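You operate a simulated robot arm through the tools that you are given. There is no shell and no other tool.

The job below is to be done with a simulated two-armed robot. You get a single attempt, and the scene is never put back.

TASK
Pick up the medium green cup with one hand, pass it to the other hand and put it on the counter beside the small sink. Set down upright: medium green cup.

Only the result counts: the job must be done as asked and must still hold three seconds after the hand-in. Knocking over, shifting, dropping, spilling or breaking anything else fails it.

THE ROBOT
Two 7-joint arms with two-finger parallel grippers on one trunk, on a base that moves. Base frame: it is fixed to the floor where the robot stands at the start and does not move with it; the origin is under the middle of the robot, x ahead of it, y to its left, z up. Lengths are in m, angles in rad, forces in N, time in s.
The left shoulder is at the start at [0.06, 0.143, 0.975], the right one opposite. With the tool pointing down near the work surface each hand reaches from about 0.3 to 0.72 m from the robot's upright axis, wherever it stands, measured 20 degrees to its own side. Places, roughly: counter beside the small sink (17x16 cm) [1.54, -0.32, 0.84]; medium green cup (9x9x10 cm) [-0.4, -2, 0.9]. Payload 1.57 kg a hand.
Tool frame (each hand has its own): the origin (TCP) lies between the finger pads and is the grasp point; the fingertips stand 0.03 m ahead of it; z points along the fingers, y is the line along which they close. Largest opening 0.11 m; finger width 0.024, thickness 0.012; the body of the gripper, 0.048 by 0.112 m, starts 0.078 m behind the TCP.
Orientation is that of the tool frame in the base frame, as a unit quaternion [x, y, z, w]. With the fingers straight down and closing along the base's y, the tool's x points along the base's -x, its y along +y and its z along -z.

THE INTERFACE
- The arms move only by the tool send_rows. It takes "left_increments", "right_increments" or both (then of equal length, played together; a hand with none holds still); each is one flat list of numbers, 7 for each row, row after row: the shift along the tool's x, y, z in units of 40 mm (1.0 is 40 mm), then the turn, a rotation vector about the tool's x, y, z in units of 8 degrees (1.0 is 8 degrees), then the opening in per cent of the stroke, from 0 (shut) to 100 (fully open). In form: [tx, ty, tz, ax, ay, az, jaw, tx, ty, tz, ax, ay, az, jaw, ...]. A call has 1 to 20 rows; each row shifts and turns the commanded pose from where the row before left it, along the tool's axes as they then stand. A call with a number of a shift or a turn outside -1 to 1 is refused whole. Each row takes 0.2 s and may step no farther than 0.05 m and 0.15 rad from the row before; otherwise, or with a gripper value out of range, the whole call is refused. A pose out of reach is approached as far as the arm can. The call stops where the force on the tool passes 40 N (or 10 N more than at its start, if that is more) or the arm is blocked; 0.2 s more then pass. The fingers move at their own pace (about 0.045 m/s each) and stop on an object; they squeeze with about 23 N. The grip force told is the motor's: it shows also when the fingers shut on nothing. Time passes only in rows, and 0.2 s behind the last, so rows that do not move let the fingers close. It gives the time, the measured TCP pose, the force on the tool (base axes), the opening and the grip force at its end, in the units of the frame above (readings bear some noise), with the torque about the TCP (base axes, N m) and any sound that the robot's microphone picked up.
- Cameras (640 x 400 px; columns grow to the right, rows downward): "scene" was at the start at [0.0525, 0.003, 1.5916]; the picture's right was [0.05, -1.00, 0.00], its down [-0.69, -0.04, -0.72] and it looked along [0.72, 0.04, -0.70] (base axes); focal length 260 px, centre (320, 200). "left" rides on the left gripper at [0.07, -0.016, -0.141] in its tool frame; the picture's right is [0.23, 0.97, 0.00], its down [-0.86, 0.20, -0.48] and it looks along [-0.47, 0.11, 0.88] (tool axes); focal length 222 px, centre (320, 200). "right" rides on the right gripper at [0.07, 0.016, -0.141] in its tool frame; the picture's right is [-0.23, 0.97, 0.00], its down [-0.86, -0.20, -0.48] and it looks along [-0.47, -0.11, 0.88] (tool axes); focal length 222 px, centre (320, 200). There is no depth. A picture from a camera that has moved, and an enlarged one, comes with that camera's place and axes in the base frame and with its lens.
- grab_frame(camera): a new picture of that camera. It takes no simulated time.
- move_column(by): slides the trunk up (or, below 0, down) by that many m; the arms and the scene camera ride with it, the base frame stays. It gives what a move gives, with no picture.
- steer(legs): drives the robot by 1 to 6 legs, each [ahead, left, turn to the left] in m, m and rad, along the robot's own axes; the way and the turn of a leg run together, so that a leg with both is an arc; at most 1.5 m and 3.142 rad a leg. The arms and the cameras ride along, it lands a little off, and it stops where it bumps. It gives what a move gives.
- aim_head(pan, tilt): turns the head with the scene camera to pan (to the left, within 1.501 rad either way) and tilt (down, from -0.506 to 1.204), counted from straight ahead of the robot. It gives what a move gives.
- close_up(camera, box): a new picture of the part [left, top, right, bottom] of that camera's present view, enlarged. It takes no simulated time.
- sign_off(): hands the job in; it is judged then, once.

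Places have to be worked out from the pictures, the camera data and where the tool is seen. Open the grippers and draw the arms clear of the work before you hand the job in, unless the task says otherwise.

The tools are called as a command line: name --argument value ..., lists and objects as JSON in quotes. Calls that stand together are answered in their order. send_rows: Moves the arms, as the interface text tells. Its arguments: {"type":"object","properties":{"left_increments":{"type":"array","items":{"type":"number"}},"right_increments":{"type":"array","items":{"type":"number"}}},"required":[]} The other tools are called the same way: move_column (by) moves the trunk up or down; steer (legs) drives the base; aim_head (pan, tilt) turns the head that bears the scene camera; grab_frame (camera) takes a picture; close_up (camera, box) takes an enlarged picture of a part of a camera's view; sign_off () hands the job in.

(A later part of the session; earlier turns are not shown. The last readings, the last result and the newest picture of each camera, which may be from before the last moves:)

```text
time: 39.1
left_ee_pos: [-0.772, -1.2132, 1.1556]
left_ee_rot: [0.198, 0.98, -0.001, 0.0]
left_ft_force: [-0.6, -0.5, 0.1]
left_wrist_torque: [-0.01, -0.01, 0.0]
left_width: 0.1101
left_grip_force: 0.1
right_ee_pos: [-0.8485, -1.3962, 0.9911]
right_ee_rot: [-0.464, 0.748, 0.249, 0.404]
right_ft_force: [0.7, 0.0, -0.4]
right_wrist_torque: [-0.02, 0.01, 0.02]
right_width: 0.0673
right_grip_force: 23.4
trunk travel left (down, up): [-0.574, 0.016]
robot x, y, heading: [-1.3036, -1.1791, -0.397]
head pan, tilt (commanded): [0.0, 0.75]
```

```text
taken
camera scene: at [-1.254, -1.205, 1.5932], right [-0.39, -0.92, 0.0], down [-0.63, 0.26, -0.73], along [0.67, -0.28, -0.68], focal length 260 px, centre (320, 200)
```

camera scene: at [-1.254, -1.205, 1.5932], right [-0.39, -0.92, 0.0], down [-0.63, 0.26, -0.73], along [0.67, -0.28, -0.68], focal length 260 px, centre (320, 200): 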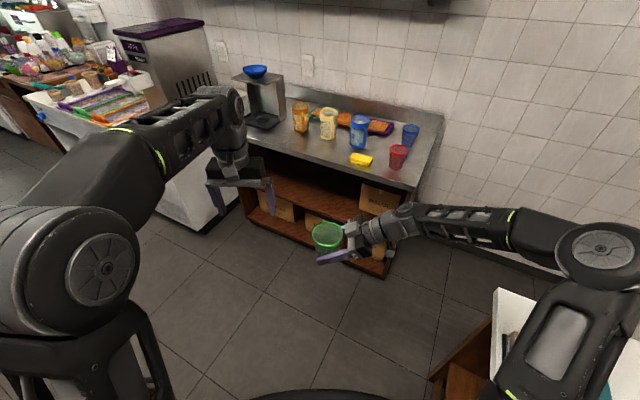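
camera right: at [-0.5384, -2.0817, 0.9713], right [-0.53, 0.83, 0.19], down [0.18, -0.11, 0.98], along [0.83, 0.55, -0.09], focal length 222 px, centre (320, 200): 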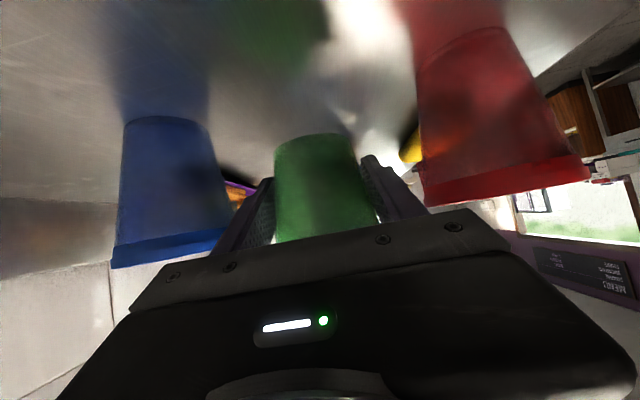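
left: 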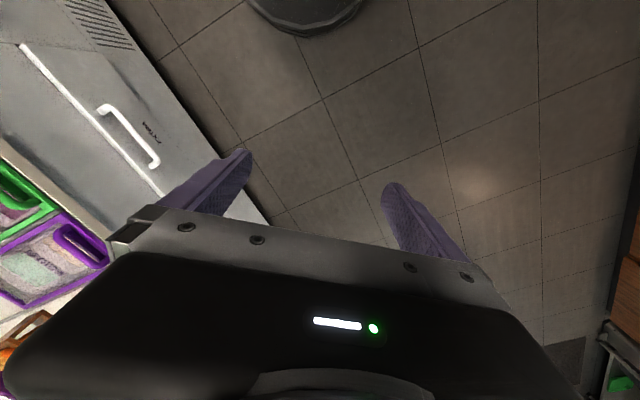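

Right hand holds the cup at (-0.8485, -1.396, 0.991). Now I yaw the left hand -93.6° so its fingers close parallel to the right's, raising it 10 cm meanwhile, then tilt it 30° so its body leans left.

send_rows --left_increments '[0, 0, -0.21, 0, 0, 0.975, 100, 0, 0, -0.21, 0, 0, 0.975, 100, 0, 0, -0.21, 0, 0, 0.975, 100, 0, 0, -0.21, 0, 0, 0.975, 100, 0, 0, -0.21, 0, 0, 0.975, 100, 0, 0, -0.21, 0, 0, 0.975, 100, 0, 0, -0.21, 0, 0, 0.975, 100, 0, 0, -0.21, 0, 0, 0.975, 100, 0, 0, -0.21, 0, 0, 0.975, 100, 0, 0, -0.21, 0, 0, 0.975, 100, 0, 0, -0.21, 0, 0, 0.975, 100, 0, 0, -0.21, 0, 0, 0.975, 100, 0, 0, 0, 0, -0.9375, 0, 100, 0, 0, 0, 0, -0.9375, 0, 100, 0, 0, 0, 0, -0.9375, 0, 100, 0, 0, 0, 0, -0.9375, 0, 100]'

grab_frame --camera "scene"

grab_frame --camera "left"

```text
time: 42.5
left_ee_pos: [-0.7786, -1.2229, 1.2012]
left_ee_rot: [0.407, 0.861, -0.11, 0.284]
left_ft_force: [0.5, 0.0, 0.3]
left_wrist_torque: [-0.01, -0.03, 0.0]
left_width: 0.1101
left_grip_force: 0.2
left hand out of reach, approached as far as the arm can: row 1, 2, 3, 4, 5, 6, 7, 8, 9, 10, 11
right_ee_pos: [-0.8496, -1.396, 0.9908]
right_ee_rot: [-0.464, 0.748, 0.249, 0.404]
right_ft_force: [0.0, -0.4, -0.6]
right_wrist_torque: [-0.01, -0.04, -0.04]
right_width: 0.067
right_grip_force: 23.4
trunk travel left (down, up): [-0.574, 0.016]
robot x, y, heading: [-1.2997, -1.1826, -0.398]
head pan, tilt (commanded): [0.0, 0.75]
```

```text
taken
camera scene: at [-1.2546, -1.2044, 1.5932], right [-0.39, -0.92, 0.0], down [-0.63, 0.26, -0.73], along [0.67, -0.28, -0.68], focal length 260 px, centre (320, 200)
```

scene: 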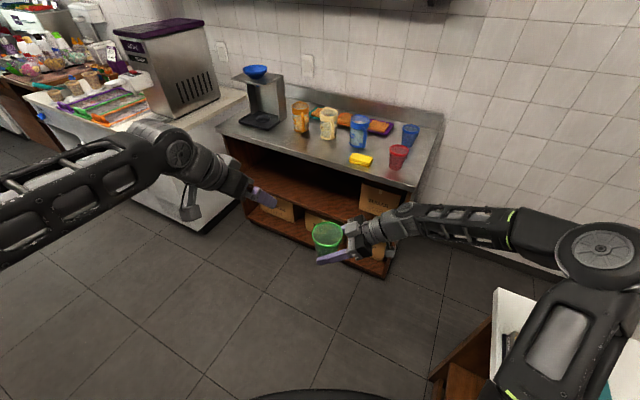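

```text
taken
camera left: at [-0.8816, -1.1283, 1.2743], right [0.63, 0.77, -0.09], down [0.4, -0.22, 0.89], along [0.67, -0.6, -0.44], focal length 222 px, centre (320, 200)
```

left: 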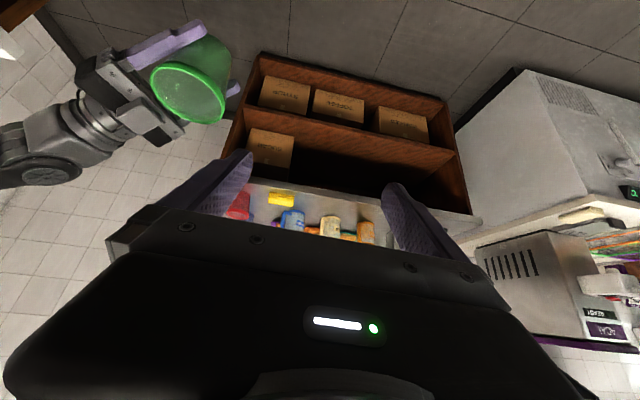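

The left hand couldn't go higher, so its yaw was cut short. I lower both hands by about 12 cm and then rotate the left hand to the needed orientation lower down, clear of the cup.

send_rows --left_increments '[0.7875, 0.1475, 0.376, 0, 0, 0, 100, 0.7875, 0.1475, 0.376, 0, 0, 0, 100, 0.7875, 0.1475, 0.376, 0, 0, 0, 100, 0.7875, 0.1475, 0.376, 0, 0, 0, 100]' --right_increments '[0.6275, 0, 0.412, 0, 0, 0, 0, 0.6275, 0, 0.412, 0, 0, 0, 0, 0.6275, 0, 0.412, 0, 0, 0, 0, 0.6275, 0, 0.412, 0, 0, 0, 0]'

send_rows --left_increments '[0, 0, 0, 0.524, 0.047, 0.762, 100, 0, 0, 0, 0.524, 0.047, 0.762, 100, 0, 0, 0, 0.524, 0.047, 0.762, 100, 0, 0, 0, 0.524, 0.047, 0.762, 100, 0, 0, 0, 0.524, 0.047, 0.762, 100, 0, 0, 0, 0.524, 0.047, 0.762, 100, 0, 0, 0, 0.524, 0.047, 0.762, 100, 0, 0, 0, 0.524, 0.047, 0.762, 100, 0, 0, 0, 0.524, 0.047, 0.762, 100]'

grab_frame --camera "scene"

grab_frame --camera "left"

```text
time: 43.5
left_ee_pos: [-0.8011, -1.1541, 1.0793]
left_ee_rot: [0.406, 0.862, -0.108, 0.284]
left_ft_force: [-0.5, 1.1, 0.7]
left_wrist_torque: [0.01, 0.02, 0.03]
left_width: 0.1101
left_grip_force: 0.1
right_ee_pos: [-0.8493, -1.3937, 0.8695]
right_ee_rot: [-0.463, 0.748, 0.249, 0.404]
right_ft_force: [0.7, 0.1, 0.0]
right_wrist_torque: [0.02, -0.01, -0.01]
right_width: 0.067
right_grip_force: 22.5
trunk travel left (down, up): [-0.574, 0.016]
robot x, y, heading: [-1.3054, -1.1804, -0.396]
head pan, tilt (commanded): [0.0, 0.75]
```

```text
time: 45.5
left_ee_pos: [-0.8004, -1.1521, 1.0807]
left_ee_rot: [0.821, 0.51, -0.22, 0.135]
left_ft_force: [0.0, -0.9, 0.0]
left_wrist_torque: [-0.01, 0.03, 0.0]
left_width: 0.11
left_grip_force: 0.1
right_ee_pos: [-0.8491, -1.3962, 0.8692]
right_ee_rot: [-0.462, 0.749, 0.249, 0.404]
right_ft_force: [-0.8, 0.7, -0.4]
right_wrist_torque: [0.0, 0.01, -0.01]
right_width: 0.0669
right_grip_force: 23.0
trunk travel left (down, up): [-0.574, 0.016]
robot x, y, heading: [-1.3032, -1.1841, -0.397]
head pan, tilt (commanded): [0.0, 0.75]
```

```text
taken
camera scene: at [-1.2538, -1.205, 1.5931], right [-0.39, -0.92, 0.0], down [-0.63, 0.26, -0.73], along [0.67, -0.28, -0.68], focal length 260 px, centre (320, 200)
```

scene: 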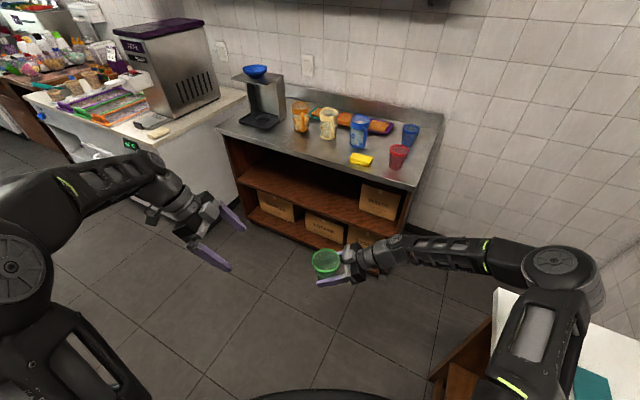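

```text
taken
camera left: at [-0.7554, -1.0271, 1.1667], right [0.96, -0.26, -0.12], down [-0.04, -0.54, 0.84], along [-0.28, -0.8, -0.53], focal length 222 px, centre (320, 200)
```

left: 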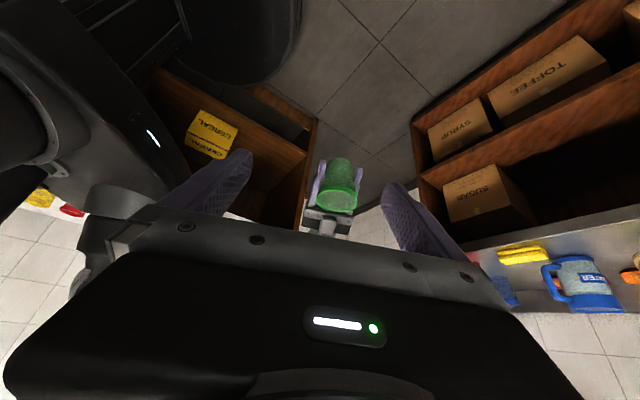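

Both hands now have the planned orientation and the left camera sees the cup between its fingers. I zoom in to measure where the cup really sits in the right hand.

close_up --camera "scene" --box '[280, 225, 376, 305]'

close_up --camera "left" --box '[280, 140, 400, 240]'

grab_frame --camera "right"

```text
5.00 times, centred on (328, 265) of scene
camera zoom: at [-1.2538, -1.205, 1.5931], right [-0.39, -0.92, 0.0], down [-0.63, 0.26, -0.73], along [0.67, -0.28, -0.68], focal length 1303 px, centre (280, -125)
```

zoom: 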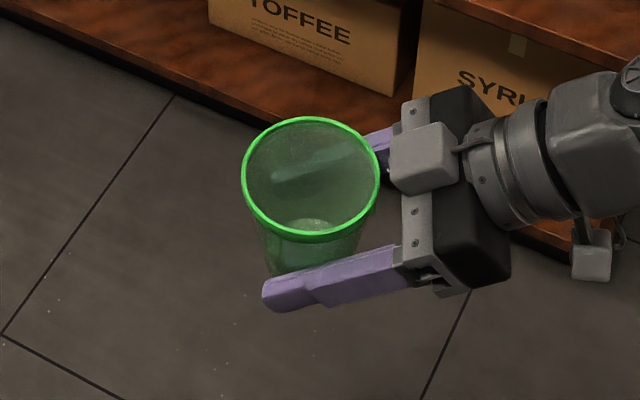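

```text
4.00 times, centred on (340, 190) of left
camera zoom: at [-0.7554, -1.0271, 1.1667], right [0.96, -0.26, -0.12], down [-0.04, -0.54, 0.84], along [-0.28, -0.8, -0.53], focal length 888 px, centre (240, 240)
```

zoom: 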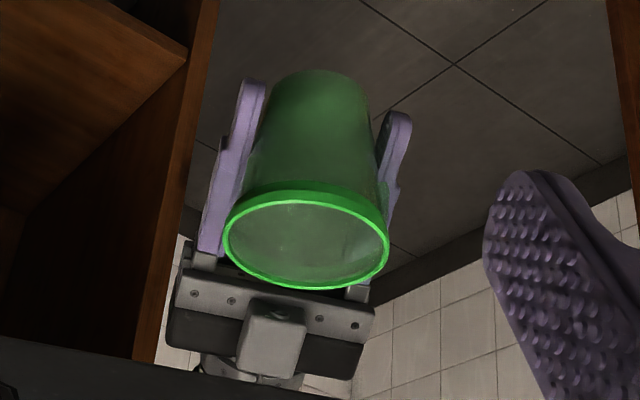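

```text
taken
camera right: at [-0.9338, -1.5274, 0.8886], right [-0.82, 0.55, 0.19], down [0.21, -0.03, 0.98], along [0.54, 0.84, -0.09], focal length 222 px, centre (320, 200)
```

right: 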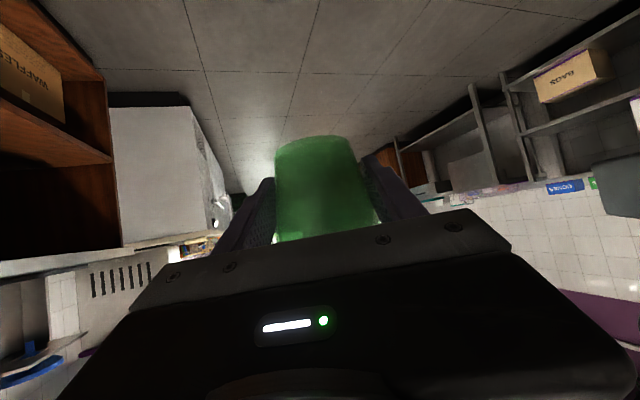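

Triangulated rim centre (-0.848, -1.395, 0.9275), exactly over the right TCP, so the cup is upright. I move the left hand to a point 13 cm back along its approach line.

send_rows --left_increments '[-0.6525, 0.3285, 0.61, 0, 0, 0, 100, -0.6525, 0.3285, 0.61, 0, 0, 0, 100, -0.6525, 0.3285, 0.61, 0, 0, 0, 100, -0.6525, 0.3285, 0.61, 0, 0, 0, 100, -0.6525, 0.3285, 0.61, 0, 0, 0, 100]'

grab_frame --camera "scene"

grab_frame --camera "left"

```text
time: 46.7
left_ee_pos: [-0.8188, -1.3378, 1.0405]
left_ee_rot: [0.82, 0.511, -0.22, 0.135]
left_ft_force: [0.2, -0.5, -0.4]
left_wrist_torque: [0.03, -0.02, 0.01]
left_width: 0.11
left_grip_force: 0.0
right_ee_pos: [-0.8475, -1.3952, 0.868]
right_ee_rot: [-0.463, 0.749, 0.249, 0.404]
right_ft_force: [0.2, 0.2, -0.3]
right_wrist_torque: [-0.01, 0.02, -0.04]
right_width: 0.067
right_grip_force: 22.8
trunk travel left (down, up): [-0.574, 0.016]
robot x, y, heading: [-1.3063, -1.1881, -0.399]
head pan, tilt (commanded): [0.0, 0.75]
```

```text
taken
camera scene: at [-1.2539, -1.2057, 1.5931], right [-0.39, -0.92, 0.0], down [-0.63, 0.26, -0.73], along [0.67, -0.28, -0.68], focal length 260 px, centre (320, 200)
```

scene: 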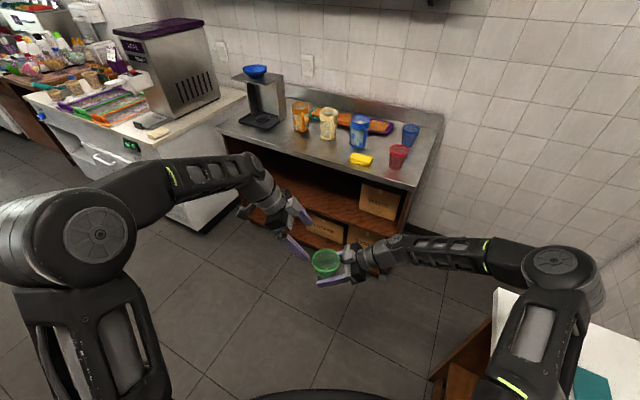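

```text
taken
camera left: at [-0.7738, -1.2124, 1.1277], right [0.96, -0.25, -0.12], down [-0.04, -0.54, 0.84], along [-0.28, -0.8, -0.53], focal length 222 px, centre (320, 200)
```

left: 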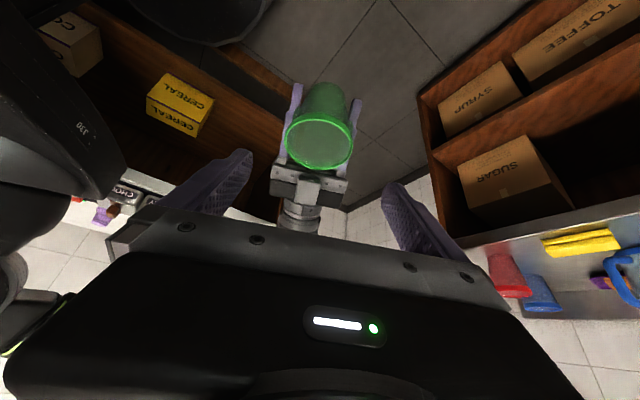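

The rim projects at (319,143), as predicted for a straight approach. I advance the left hand 9 cm.

send_rows --left_increments '[0, 0, 0.75, 0, 0, 0, 100, 0, 0, 0.75, 0, 0, 0, 100, 0, 0, 0.75, 0, 0, 0, 100]'

close_up --camera "scene" --box '[260, 200, 388, 305]'

grab_frame --camera "left"

grab_frame --camera "right"

```text
time: 47.5
left_ee_pos: [-0.8403, -1.3763, 0.9609]
left_ee_rot: [0.821, 0.511, -0.219, 0.134]
left_ft_force: [-0.1, -0.6, 0.6]
left_wrist_torque: [-0.02, 0.02, 0.01]
left_width: 0.1098
left_grip_force: 0.2
right_ee_pos: [-0.8495, -1.3956, 0.8686]
right_ee_rot: [-0.463, 0.749, 0.25, 0.404]
right_ft_force: [-0.1, -0.4, -0.9]
right_wrist_torque: [0.02, 0.0, 0.01]
right_width: 0.0669
right_grip_force: 23.3
trunk travel left (down, up): [-0.574, 0.016]
robot x, y, heading: [-1.3062, -1.1819, -0.396]
head pan, tilt (commanded): [0.0, 0.75]
```

```text
3.81 times, centred on (324, 252) of scene
camera zoom: at [-1.2537, -1.2053, 1.5931], right [-0.39, -0.92, 0.0], down [-0.63, 0.26, -0.73], along [0.67, -0.28, -0.68], focal length 992 px, centre (305, 0)
```

zoom: 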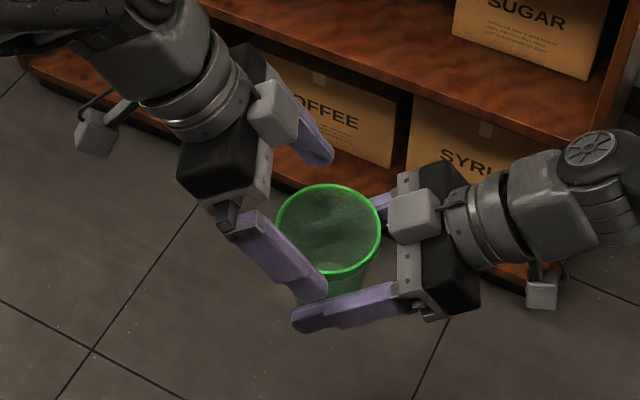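

```text
taken
camera left: at [-0.7951, -1.2511, 1.049], right [0.96, -0.25, -0.12], down [-0.04, -0.54, 0.84], along [-0.28, -0.8, -0.53], focal length 222 px, centre (320, 200)
```

left: 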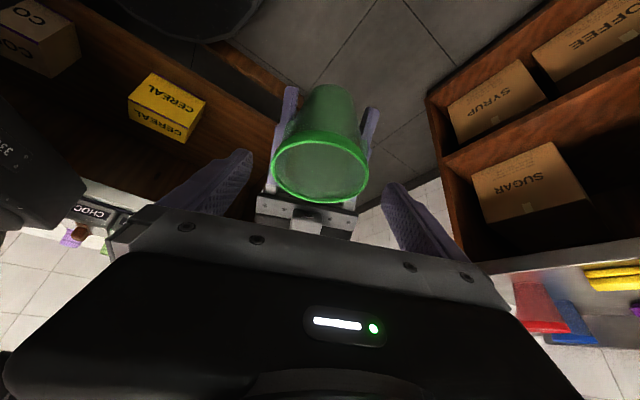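

```text
taken
camera right: at [-0.9337, -1.5276, 0.8885], right [-0.82, 0.55, 0.19], down [0.21, -0.03, 0.98], along [0.54, 0.84, -0.09], focal length 222 px, centre (320, 200)
```

right: 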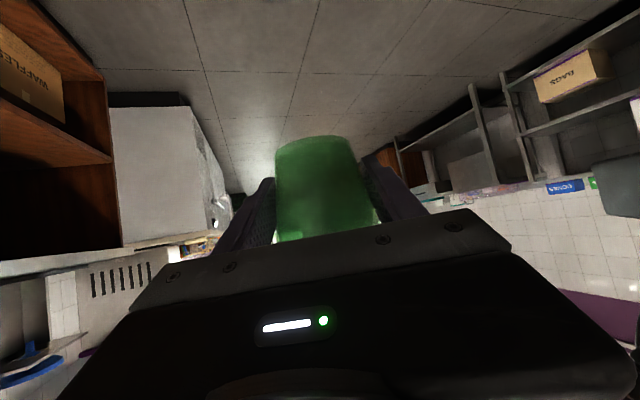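

Everything stays aligned. I advance the last 3.7 cm slowly.

send_rows --left_increments '[0, 0, 0.31, 0, 0, 0, 100, 0, 0, 0.31, 0, 0, 0, 100, 0, 0, 0.31, 0, 0, 0, 100]'

close_up --camera "scene" --box '[260, 200, 388, 305]'

grab_frame --camera "left"

```text
time: 48.3
left_ee_pos: [-0.8479, -1.3936, 0.9296]
left_ee_rot: [0.821, 0.51, -0.22, 0.135]
left_ft_force: [-0.9, -0.4, 0.6]
left_wrist_torque: [-0.01, -0.02, 0.02]
left_width: 0.1104
left_grip_force: 0.1
right_ee_pos: [-0.8501, -1.394, 0.8706]
right_ee_rot: [-0.464, 0.748, 0.251, 0.404]
right_ft_force: [0.1, -0.1, 0.5]
right_wrist_torque: [0.0, 0.0, -0.02]
right_width: 0.0668
right_grip_force: 23.1
trunk travel left (down, up): [-0.574, 0.016]
robot x, y, heading: [-1.3067, -1.185, -0.396]
head pan, tilt (commanded): [0.0, 0.75]
```

```text
3.81 times, centred on (324, 252) of scene
camera zoom: at [-1.254, -1.2051, 1.5932], right [-0.39, -0.92, 0.0], down [-0.63, 0.26, -0.73], along [0.67, -0.28, -0.68], focal length 992 px, centre (305, 0)
```

zoom: 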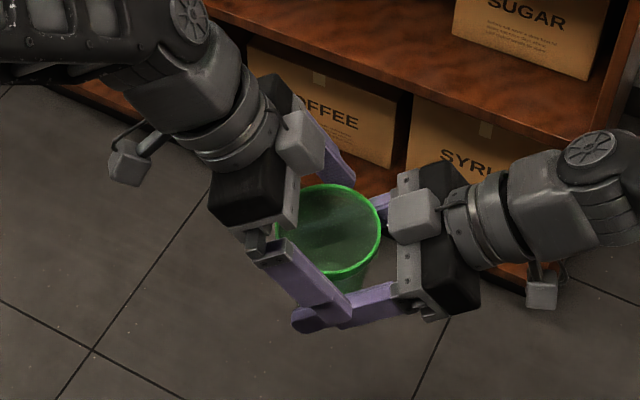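

```text
taken
camera left: at [-0.8025, -1.2682, 1.0161], right [0.96, -0.25, -0.12], down [-0.04, -0.54, 0.84], along [-0.28, -0.8, -0.53], focal length 222 px, centre (320, 200)
```

left: 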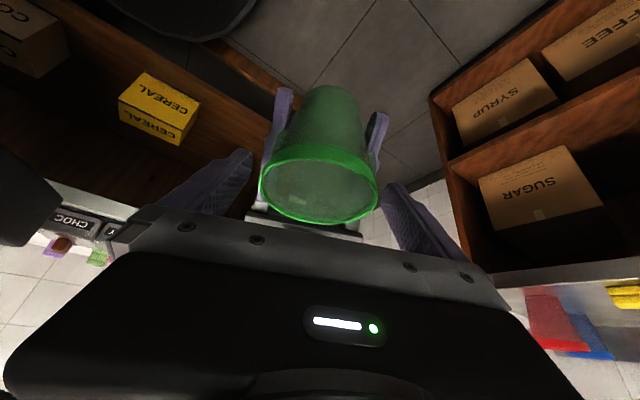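

The rim lies between the left fingers, centred within a millimetre or so. I close the left gripper on the rim while the right still holds.

send_rows --left_increments '[0, 0, 0, 0, 0, 0, 0, 0, 0, 0, 0, 0, 0, 0, 0, 0, 0, 0, 0, 0, 0, 0, 0, 0, 0, 0, 0, 0, 0, 0, 0, 0, 0, 0, 0]'

close_up --camera "scene" --box '[260, 200, 388, 305]'

grab_frame --camera "left"

```text
time: 49.5
left_ee_pos: [-0.8486, -1.3932, 0.9284]
left_ee_rot: [0.82, 0.51, -0.22, 0.134]
left_ft_force: [-8.0, 3.5, 2.5]
left_wrist_torque: [0.14, 0.29, -0.04]
left_width: 0.0805
left_grip_force: 23.3
right_ee_pos: [-0.8501, -1.3951, 0.8697]
right_ee_rot: [-0.463, 0.749, 0.248, 0.405]
right_ft_force: [7.2, -4.2, -3.5]
right_wrist_torque: [0.07, 0.16, 0.05]
right_width: 0.0668
right_grip_force: 23.0
trunk travel left (down, up): [-0.574, 0.016]
robot x, y, heading: [-1.3025, -1.183, -0.398]
head pan, tilt (commanded): [0.0, 0.75]
```

```text
3.81 times, centred on (324, 252) of scene
camera zoom: at [-1.2542, -1.2048, 1.5932], right [-0.39, -0.92, 0.0], down [-0.63, 0.26, -0.73], along [0.67, -0.28, -0.68], focal length 992 px, centre (305, 0)
```

zoom: 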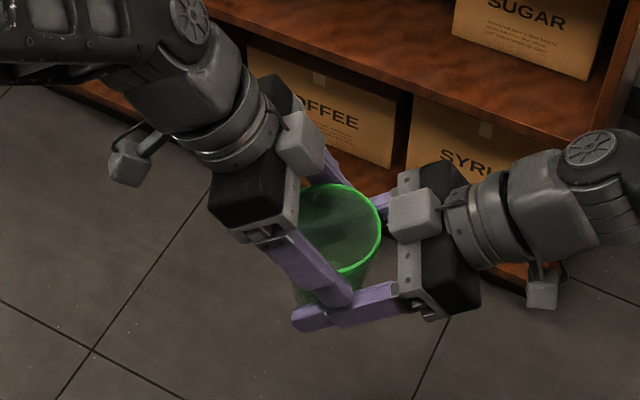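

```text
taken
camera left: at [-0.8031, -1.268, 1.0161], right [0.96, -0.25, -0.12], down [-0.04, -0.54, 0.84], along [-0.28, -0.8, -0.53], focal length 222 px, centre (320, 200)
```

left: 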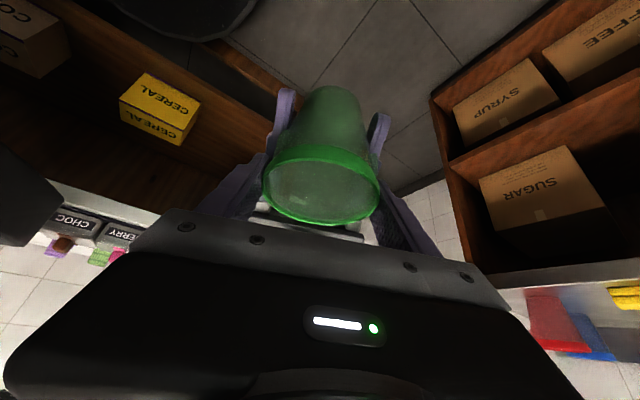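

Both hands hold the cup (left width 0.0805, 23 N). I open the right gripper and check that the cup stays in the left hand.

send_rows --right_increments '[0, 0, 0, 0, 0, 0, 40, 0, 0, 0, 0, 0, 0, 100, 0, 0, 0, 0, 0, 0, 100, 0, 0, 0, 0, 0, 0, 100, 0, 0, 0, 0, 0, 0, 100]'

close_up --camera "scene" --box '[260, 200, 388, 305]'

grab_frame --camera "right"

grab_frame --camera "left"

```text
time: 50.7
left_ee_pos: [-0.8488, -1.3929, 0.9294]
left_ee_rot: [0.82, 0.511, -0.22, 0.136]
left_ft_force: [-0.4, -0.2, -0.1]
left_wrist_torque: [0.02, -0.03, -0.03]
left_width: 0.0806
left_grip_force: 22.6
right_ee_pos: [-0.8501, -1.3939, 0.8688]
right_ee_rot: [-0.464, 0.748, 0.25, 0.404]
right_ft_force: [-0.5, 0.0, -0.5]
right_wrist_torque: [0.01, 0.01, 0.04]
right_width: 0.1102
right_grip_force: 0.1
trunk travel left (down, up): [-0.574, 0.016]
robot x, y, heading: [-1.3046, -1.1806, -0.4]
head pan, tilt (commanded): [0.0, 0.75]
```

```text
3.81 times, centred on (324, 252) of scene
camera zoom: at [-1.2542, -1.2048, 1.5932], right [-0.39, -0.92, 0.0], down [-0.63, 0.26, -0.73], along [0.67, -0.28, -0.68], focal length 992 px, centre (305, 0)
```

zoom: 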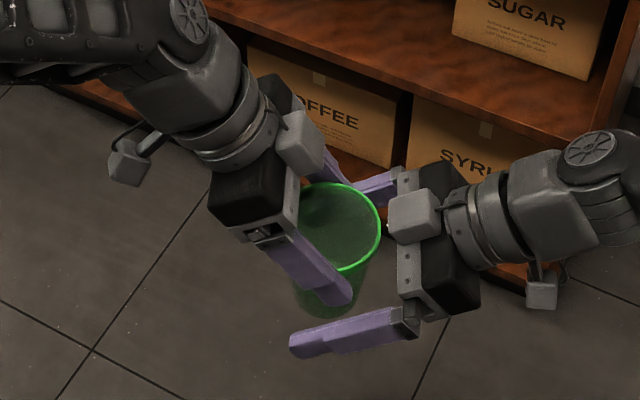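

```text
taken
camera right: at [-0.934, -1.5273, 0.8888], right [-0.82, 0.55, 0.19], down [0.21, -0.03, 0.98], along [0.54, 0.84, -0.09], focal length 222 px, centre (320, 200)
```

right: 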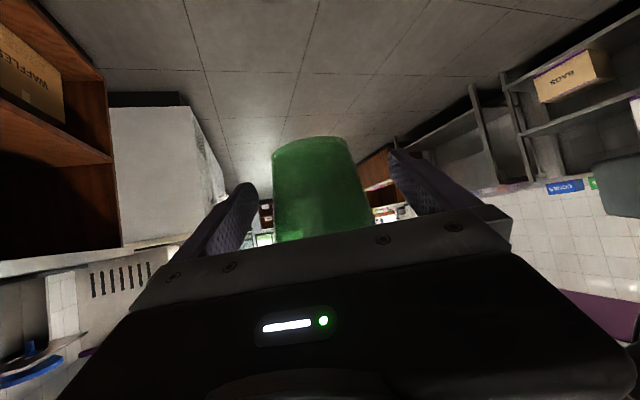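

```text
taken
camera left: at [-0.8026, -1.2679, 1.0162], right [0.96, -0.25, -0.12], down [-0.04, -0.54, 0.84], along [-0.28, -0.8, -0.53], focal length 222 px, centre (320, 200)
```

left: 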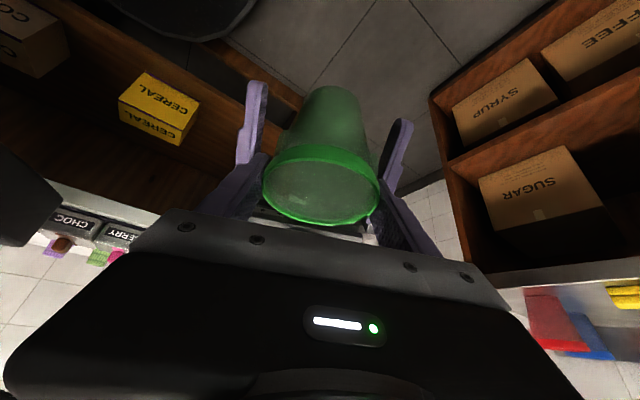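

The left hand alone holds the cup, still upright. I retract the right hand along its own approach line.

send_rows --right_increments '[0, 0, -0.5, 0, 0, 0, 100, 0, 0, -0.75, 0, 0, 0, 100, 0, 0, -0.75, 0, 0, 0, 100, 0, 0, -0.75, 0, 0, 0, 100, 0, 0, -0.75, 0, 0, 0, 100, 0, 0, -0.75, 0, 0, 0, 100]'

grab_frame --camera "scene"

grab_frame --camera "right"

```text
time: 52.1
left_ee_pos: [-0.8471, -1.3933, 0.9284]
left_ee_rot: [0.821, 0.51, -0.22, 0.135]
left_ft_force: [-1.1, -0.1, -0.3]
left_wrist_torque: [-0.03, -0.01, 0.01]
left_width: 0.0806
left_grip_force: 22.9
right_ee_pos: [-0.9135, -1.5229, 0.9618]
right_ee_rot: [-0.463, 0.748, 0.25, 0.404]
right_ft_force: [0.8, 0.3, 0.2]
right_wrist_torque: [-0.03, -0.01, 0.01]
right_width: 0.1101
right_grip_force: 0.0
trunk travel left (down, up): [-0.574, 0.016]
robot x, y, heading: [-1.3043, -1.1828, -0.398]
head pan, tilt (commanded): [0.0, 0.75]
```

```text
taken
camera scene: at [-1.2545, -1.2049, 1.5931], right [-0.39, -0.92, 0.0], down [-0.63, 0.26, -0.73], along [0.67, -0.28, -0.68], focal length 260 px, centre (320, 200)
```

scene: 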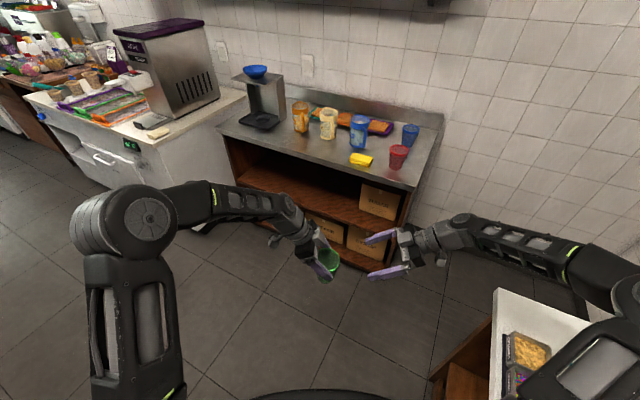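

```text
taken
camera right: at [-0.9978, -1.6549, 0.9817], right [-0.82, 0.55, 0.19], down [0.21, -0.03, 0.98], along [0.54, 0.84, -0.09], focal length 222 px, centre (320, 200)
```

right: 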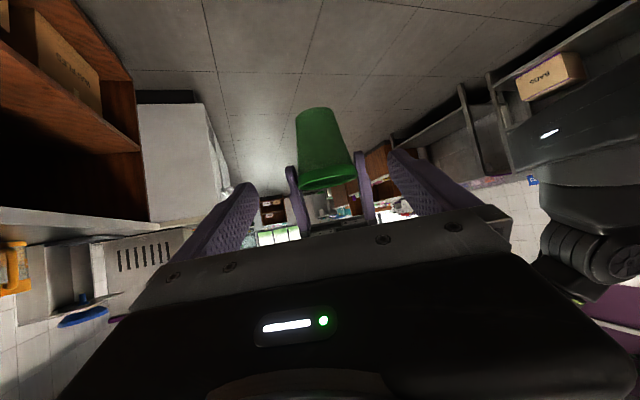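

The cup is transferred. Now I shift the left hand 15 cm to the left and yaw it back to point forward, while the right hand yaws back and starts to tilt down again.

send_rows --left_increments '[0.81, -0.059, -0.467, 0, 0, 0, 0, 0.81, -0.059, -0.467, 0, 0, 0, 0, 0.81, -0.059, -0.467, 0, 0, 0, 0, 0.81, -0.059, -0.467, 0, 0, 0, 0, 0, 0, 0, -0.4875, 0, -0.844, 0, 0, 0, 0, -0.4875, 0, -0.844, 0, 0, 0, 0, -0.4875, 0, -0.844, 0, 0, 0, 0, -0.4875, 0, -0.844, 0, 0, 0, 0, -0.4875, 0, -0.844, 0, 0, 0, 0, -0.4875, 0, -0.844, 0, 0, 0, 0, -0.4875, 0, -0.844, 0, 0, 0, 0, -0.4875, 0, -0.844, 0, 0, 0, 0, -0.4875, 0, -0.844, 0, 0, 0, 0, -0.4875, 0, -0.844, 0, 0, 0, 0, -0.4875, 0, -0.844, 0, 0, 0, 0, -0.4875, 0, -0.844, 0]' --right_increments '[0, 0, 0, 0.822, 0, 0.54, 100, 0, 0, 0, 0.822, 0, 0.54, 100, 0, 0, 0, 0.822, 0, 0.54, 100, 0, 0, 0, 0.822, 0, 0.54, 100, 0, 0, 0, 0.822, 0, 0.54, 100, 0, 0, 0, 0.822, 0, 0.54, 100, 0, 0, 0, 0.822, 0, 0.54, 100, 0, 0, 0, 0.822, 0, 0.54, 100, 0, 0, 0, 0.822, 0, 0.54, 100, 0, 0, 0, 0.822, 0, 0.54, 100, 0, 0, 0, 0.822, 0, 0.54, 100, 0, 0, 0, 0, 0.886, 0, 100, 0, 0, 0, 0, 0.886, 0, 100, 0, 0, 0, 0, 0.886, 0, 100, 0, 0, 0, 0, 0.886, 0, 100, 0, 0, 0, 0, 0.886, 0, 100]'

grab_frame --camera "scene"

grab_frame --camera "left"

```text
time: 55.5
left_ee_pos: [-0.7904, -1.2569, 0.9285]
left_ee_rot: [0.19, 0.947, -0.049, 0.253]
left_ft_force: [-0.1, 0.4, 0.6]
left_wrist_torque: [0.01, -0.03, 0.02]
left_width: 0.0804
left_grip_force: 23.5
right_ee_pos: [-0.8927, -1.533, 0.9594]
right_ee_rot: [0.196, 0.963, -0.036, 0.182]
right_ft_force: [0.6, -0.6, 0.4]
right_wrist_torque: [-0.02, -0.01, -0.01]
right_width: 0.1098
right_grip_force: 0.1
right hand out of reach, approached as far as the arm can: row 8, 9, 10
trunk travel left (down, up): [-0.574, 0.016]
robot x, y, heading: [-1.3, -1.1834, -0.398]
head pan, tilt (commanded): [0.0, 0.75]
```

```text
taken
camera scene: at [-1.2542, -1.2059, 1.5931], right [-0.39, -0.92, 0.0], down [-0.63, 0.26, -0.73], along [0.67, -0.28, -0.68], focal length 260 px, centre (320, 200)
```

scene: 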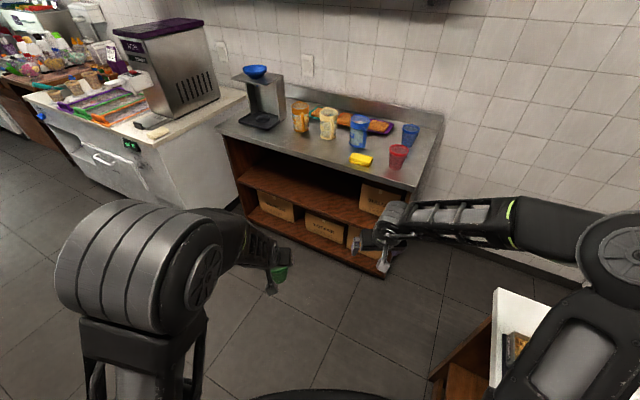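

```text
taken
camera left: at [-0.9161, -1.2201, 1.0159], right [0.19, 0.98, -0.11], down [0.54, -0.01, 0.84], along [0.82, -0.22, -0.53], focal length 222 px, centre (320, 200)
```

left: 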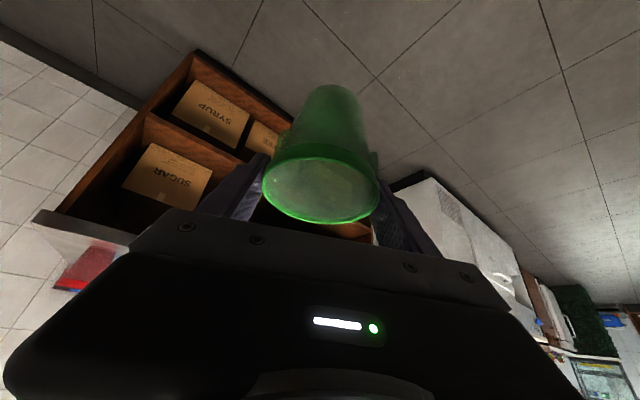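

The left hand now holds the cup pointing forward. I raise the cup 17 cm and stow the right hand, pointing down, close to the robot's right side.

send_rows --left_increments '[-0.425, 0, -0.736, 0, 0, 0, 0, -0.425, 0, -0.736, 0, 0, 0, 0, -0.425, 0, -0.736, 0, 0, 0, 0, -0.425, 0, -0.736, 0, 0, 0, 0, -0.425, 0, -0.736, 0, 0, 0, 0, 0, 0, 0, 0, 0, 0, 0, 0, 0, 0, 0, 0, 0, 0, 0, 0, 0, 0, 0, 0, 0, 0, 0, 0, 0, 0, 0, 0, 0, 0, 0, 0, 0, 0, 0, 0, 0, 0, 0, 0, 0, 0, 0, 0, 0, 0, 0, 0, 0]' --right_increments '[0, 0, 0, 0, 0.886, 0, 100, 0, 0, 0, 0, 0.886, 0, 100, 0, 0, 0, 0, 0.886, 0, 100, 0.68, -0.52, -0.333, 0, 0, 0, 100, 0.68, -0.52, -0.333, 0, 0, 0, 100, 0.68, -0.52, -0.333, 0, 0, 0, 100, 0.68, -0.52, -0.333, 0, 0, 0, 100, 0.68, -0.52, -0.333, 0, 0, 0, 100, 0.68, -0.52, -0.333, 0, 0, 0, 100, 0.68, -0.52, -0.333, 0, 0, 0, 100, 0.68, -0.52, -0.333, 0, 0, 0, 100, 0.68, -0.52, -0.333, 0, 0, 0, 100]'

grab_frame --camera "scene"

grab_frame --camera "left"

```text
time: 58.1
left_ee_pos: [-0.7921, -1.2581, 1.0986]
left_ee_rot: [0.19, 0.947, -0.049, 0.254]
left_ft_force: [0.1, 0.5, -0.3]
left_wrist_torque: [0.02, 0.02, -0.02]
left_width: 0.0807
left_grip_force: 23.0
right_ee_pos: [-1.1913, -1.6092, 1.0786]
right_ee_rot: [0.2, 0.98, 0.0, 0.0]
right_ft_force: [0.4, 0.1, -0.7]
right_wrist_torque: [0.02, 0.01, -0.01]
right_width: 0.1102
right_grip_force: 0.0
trunk travel left (down, up): [-0.574, 0.016]
robot x, y, heading: [-1.3075, -1.1827, -0.397]
head pan, tilt (commanded): [0.0, 0.75]
```

```text
taken
camera scene: at [-1.2557, -1.2055, 1.5932], right [-0.39, -0.92, 0.0], down [-0.63, 0.26, -0.73], along [0.67, -0.28, -0.68], focal length 260 px, centre (320, 200)
```

scene: 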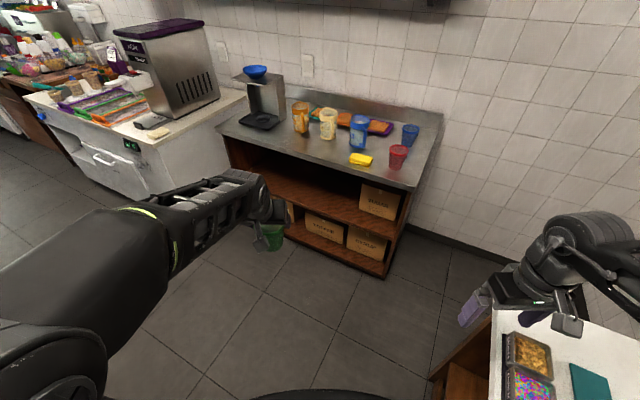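

```text
taken
camera left: at [-0.9176, -1.2216, 1.1849], right [0.19, 0.97, -0.11], down [0.54, -0.01, 0.84], along [0.82, -0.22, -0.53], focal length 222 px, centre (320, 200)
```

left: 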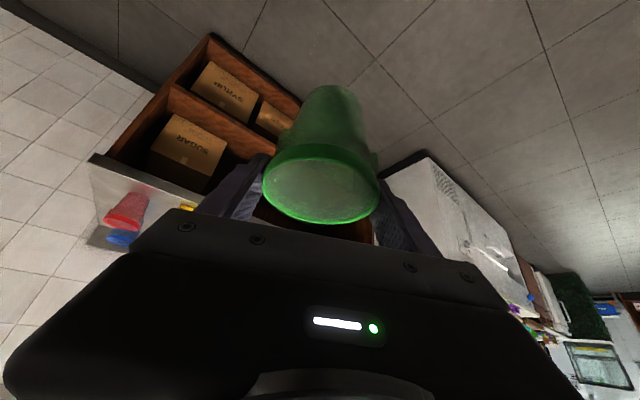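

Right hand is stowed. I drive along the counters to the left (1.3 m), turn to face the wall, and strafe further 1.0 m left, watching from the scene camera.

steer --legs '[[0.603, 1.152, 0], [0, 0, -0.482], [0, 1.0, 0]]'

aim_head --pan 0.2 --tilt 0.6

grab_frame --camera "scene"

```text
time: 70.9
left_ee_pos: [0.9145, -0.08, 1.0978]
left_ee_rot: [0.427, 0.867, -0.112, 0.232]
left_ft_force: [0.2, -0.6, 0.6]
left_wrist_torque: [-0.02, -0.03, -0.02]
left_width: 0.0805
left_grip_force: 23.8
right_ee_pos: [0.3947, -0.1868, 1.0793]
right_ee_rot: [0.445, 0.896, 0.0, 0.0]
right_ft_force: [-0.1, -0.8, -0.7]
right_wrist_torque: [0.0, 0.03, 0.02]
right_width: 0.11
right_grip_force: 0.0
trunk travel left (down, up): [-0.574, 0.016]
robot x, y, heading: [0.5058, 0.2366, -0.92]
head pan, tilt (commanded): [0.0, 0.75]
```

```text
time: 71.6
left_ee_pos: [0.9148, -0.0807, 1.0985]
left_ee_rot: [0.427, 0.867, -0.112, 0.232]
left_ft_force: [0.3, 0.0, 0.5]
left_wrist_torque: [0.02, 0.02, -0.01]
left_width: 0.0802
left_grip_force: 22.8
right_ee_pos: [0.3947, -0.1874, 1.0809]
right_ee_rot: [0.444, 0.896, 0.001, 0.0]
right_ft_force: [0.6, 0.1, 0.0]
right_wrist_torque: [-0.04, -0.01, 0.04]
right_width: 0.11
right_grip_force: 0.0
trunk travel left (down, up): [-0.574, 0.016]
robot x, y, heading: [0.5054, 0.2366, -0.914]
head pan, tilt (commanded): [0.201, 0.6]
```

```text
taken
camera scene: at [0.5555, 0.2035, 1.606], right [-0.66, -0.75, 0.0], down [-0.43, 0.37, -0.82], along [0.62, -0.54, -0.57], focal length 260 px, centre (320, 200)
```

scene: 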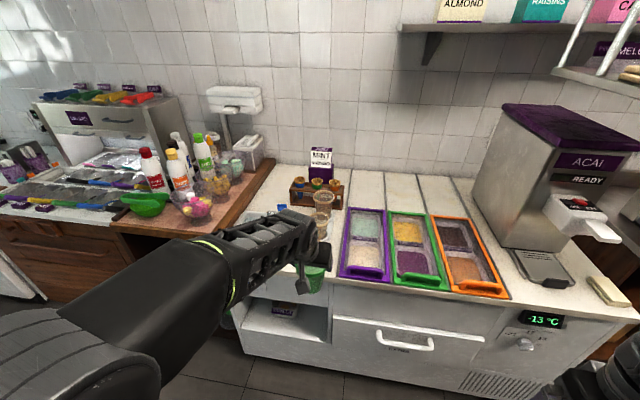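

The left arm hides the sink area from here. I strafe another 0.65 m left so the sink lies to the right of the arm.

steer --legs '[[0, 0.65, 0.04]]'

aim_head --pan -0.2 --tilt 0.6

grab_frame --camera "scene"

```text
time: 75.2
left_ee_pos: [1.4342, 0.3394, 1.097]
left_ee_rot: [0.412, 0.874, -0.108, 0.233]
left_ft_force: [-0.3, 0.1, -0.3]
left_wrist_torque: [-0.02, 0.01, -0.03]
left_width: 0.0804
left_grip_force: 23.0
right_ee_pos: [0.917, 0.2128, 1.0792]
right_ee_rot: [0.429, 0.903, -0.001, 0.001]
right_ft_force: [1.2, -0.6, 0.0]
right_wrist_torque: [-0.04, 0.04, 0.01]
right_width: 0.1101
right_grip_force: 0.0
trunk travel left (down, up): [-0.574, 0.016]
robot x, y, heading: [1.011, 0.6437, -0.882]
head pan, tilt (commanded): [0.201, 0.6]
```

```text
time: 76.1
left_ee_pos: [1.4337, 0.3381, 1.0977]
left_ee_rot: [0.412, 0.874, -0.108, 0.233]
left_ft_force: [0.3, 0.7, -0.5]
left_wrist_torque: [0.01, -0.03, 0.01]
left_width: 0.0807
left_grip_force: 22.9
right_ee_pos: [0.9184, 0.2131, 1.079]
right_ee_rot: [0.429, 0.903, 0.0, 0.0]
right_ft_force: [-0.7, 0.3, 0.0]
right_wrist_torque: [0.02, 0.0, 0.0]
right_width: 0.1101
right_grip_force: 0.1
trunk travel left (down, up): [-0.574, 0.016]
robot x, y, heading: [1.0149, 0.6456, -0.881]
head pan, tilt (commanded): [-0.201, 0.6]
```

```text
taken
camera scene: at [1.0375, 0.5866, 1.606], right [-0.88, -0.47, 0.0], down [-0.27, 0.5, -0.83], along [0.39, -0.73, -0.56], focal length 260 px, centre (320, 200)
```

scene: 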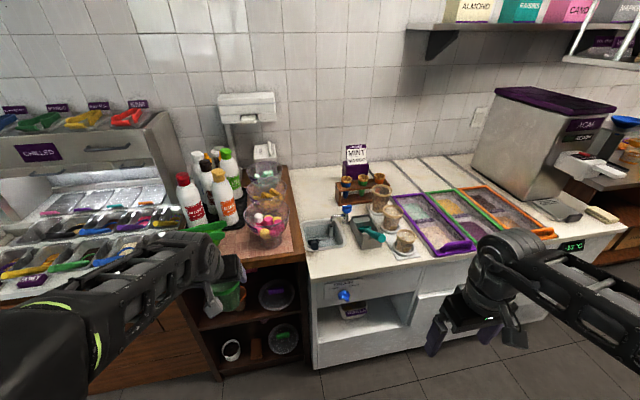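

Now the sink is in clear view. I zoom in on it.

close_up --camera "scene" --box '[270, 140, 430, 280]'

close_up --camera "scene" --box '[290, 160, 400, 260]'

```text
2.86 times, centred on (350, 210) of scene
camera zoom: at [1.0375, 0.5866, 1.606], right [-0.88, -0.47, 0.0], down [-0.27, 0.5, -0.83], along [0.39, -0.73, -0.56], focal length 744 px, centre (234, 171)
```

zoom: 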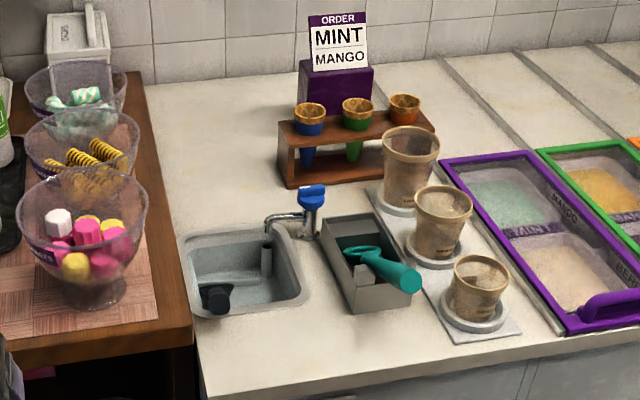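

```text
4.00 times, centred on (345, 210) of scene
camera zoom: at [1.0375, 0.5866, 1.606], right [-0.88, -0.47, 0.0], down [-0.27, 0.5, -0.83], along [0.39, -0.73, -0.56], focal length 1042 px, centre (220, 160)
```

zoom: 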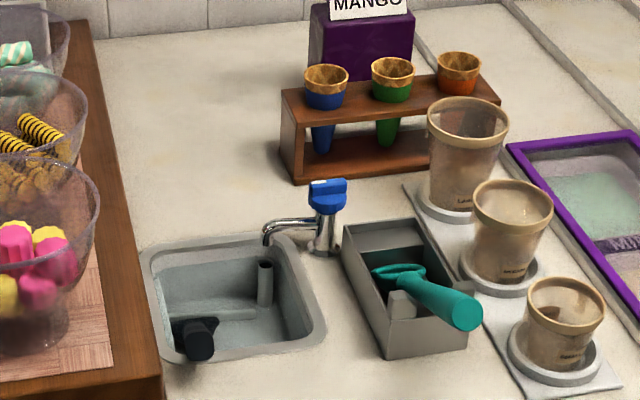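

The free patch is clear: behind the sink, between the wooden counter and the cone rack, centred at about (1.54, -0.32), counter z≈0.86-0.87. I strafe right 0.39 m and go ahead 0.2 m, keeping the cup high.

steer --legs '[[0, -0.39, 0], [0.2, 0, 0]]'

aim_head --pan 0.15 --tilt 0.75

grab_frame --camera "scene"

grab_frame --camera "left"

grab_frame --camera "right"

```text
time: 79.8
left_ee_pos: [1.2562, -0.0718, 1.0954]
left_ee_rot: [0.41, 0.875, -0.107, 0.233]
left_ft_force: [0.5, -0.7, -0.3]
left_wrist_torque: [0.03, 0.02, 0.0]
left_width: 0.0806
left_grip_force: 22.7
right_ee_pos: [0.7406, -0.1996, 1.0792]
right_ee_rot: [0.427, 0.904, 0.0, 0.0]
right_ft_force: [-0.3, -0.8, 0.0]
right_wrist_torque: [0.03, 0.0, 0.01]
right_width: 0.1101
right_grip_force: 0.1
trunk travel left (down, up): [-0.574, 0.016]
robot x, y, heading: [0.8363, 0.2332, -0.875]
head pan, tilt (commanded): [-0.201, 0.6]
```

```text
time: 80.6
left_ee_pos: [1.2565, -0.0699, 1.0979]
left_ee_rot: [0.411, 0.875, -0.108, 0.234]
left_ft_force: [-0.7, -0.7, -0.9]
left_wrist_torque: [-0.01, 0.01, 0.02]
left_width: 0.0801
left_grip_force: 22.5
right_ee_pos: [0.7406, -0.1995, 1.0788]
right_ee_rot: [0.427, 0.904, 0.0, 0.0]
right_ft_force: [0.5, 0.0, 0.5]
right_wrist_torque: [0.02, 0.0, -0.01]
right_width: 0.11
right_grip_force: 0.1
trunk travel left (down, up): [-0.574, 0.016]
robot x, y, heading: [0.8381, 0.2351, -0.879]
head pan, tilt (commanded): [0.15, 0.75]
```

```text
taken
camera scene: at [0.8788, 0.1983, 1.5932], right [-0.67, -0.75, 0.0], down [-0.51, 0.45, -0.73], along [0.55, -0.49, -0.68], focal length 260 px, centre (320, 200)
```

scene: 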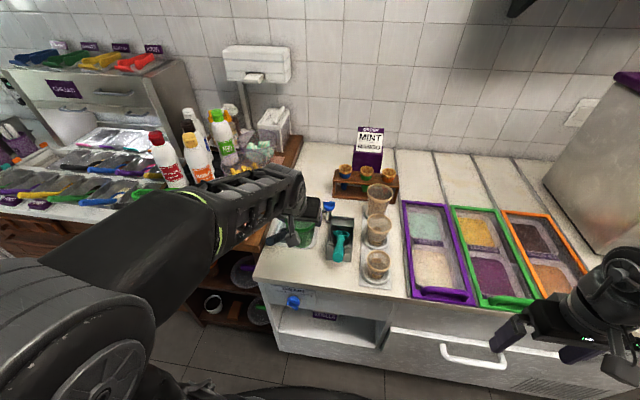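

```text
taken
camera left: at [1.1611, 0.02, 1.1845], right [0.62, 0.77, -0.11], down [0.47, -0.26, 0.84], along [0.62, -0.58, -0.53], focal length 222 px, centre (320, 200)
```

left: 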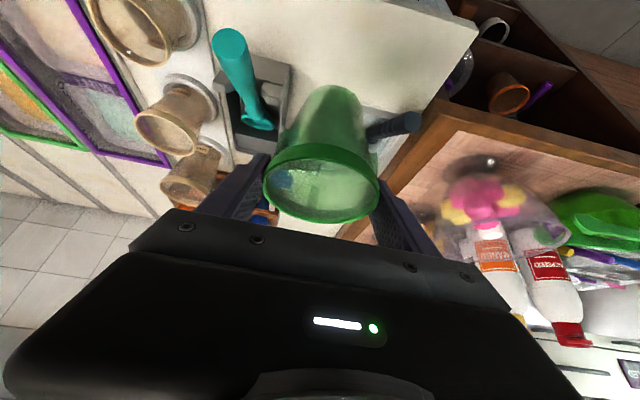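

```text
taken
camera right: at [0.7085, -0.1341, 1.2208], right [0.9, 0.44, 0.0], down [0.39, -0.79, 0.48], along [0.21, -0.43, -0.88], focal length 222 px, centre (320, 200)
```

right: 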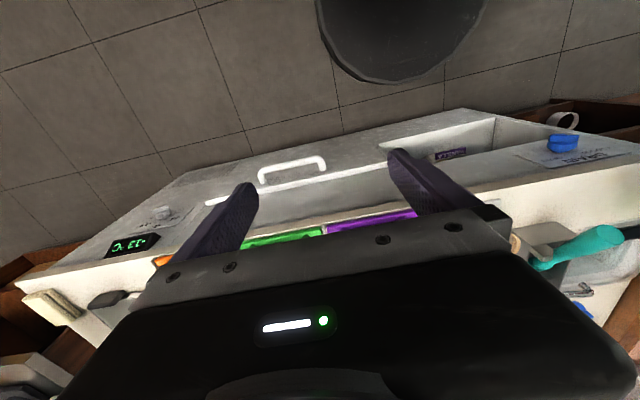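

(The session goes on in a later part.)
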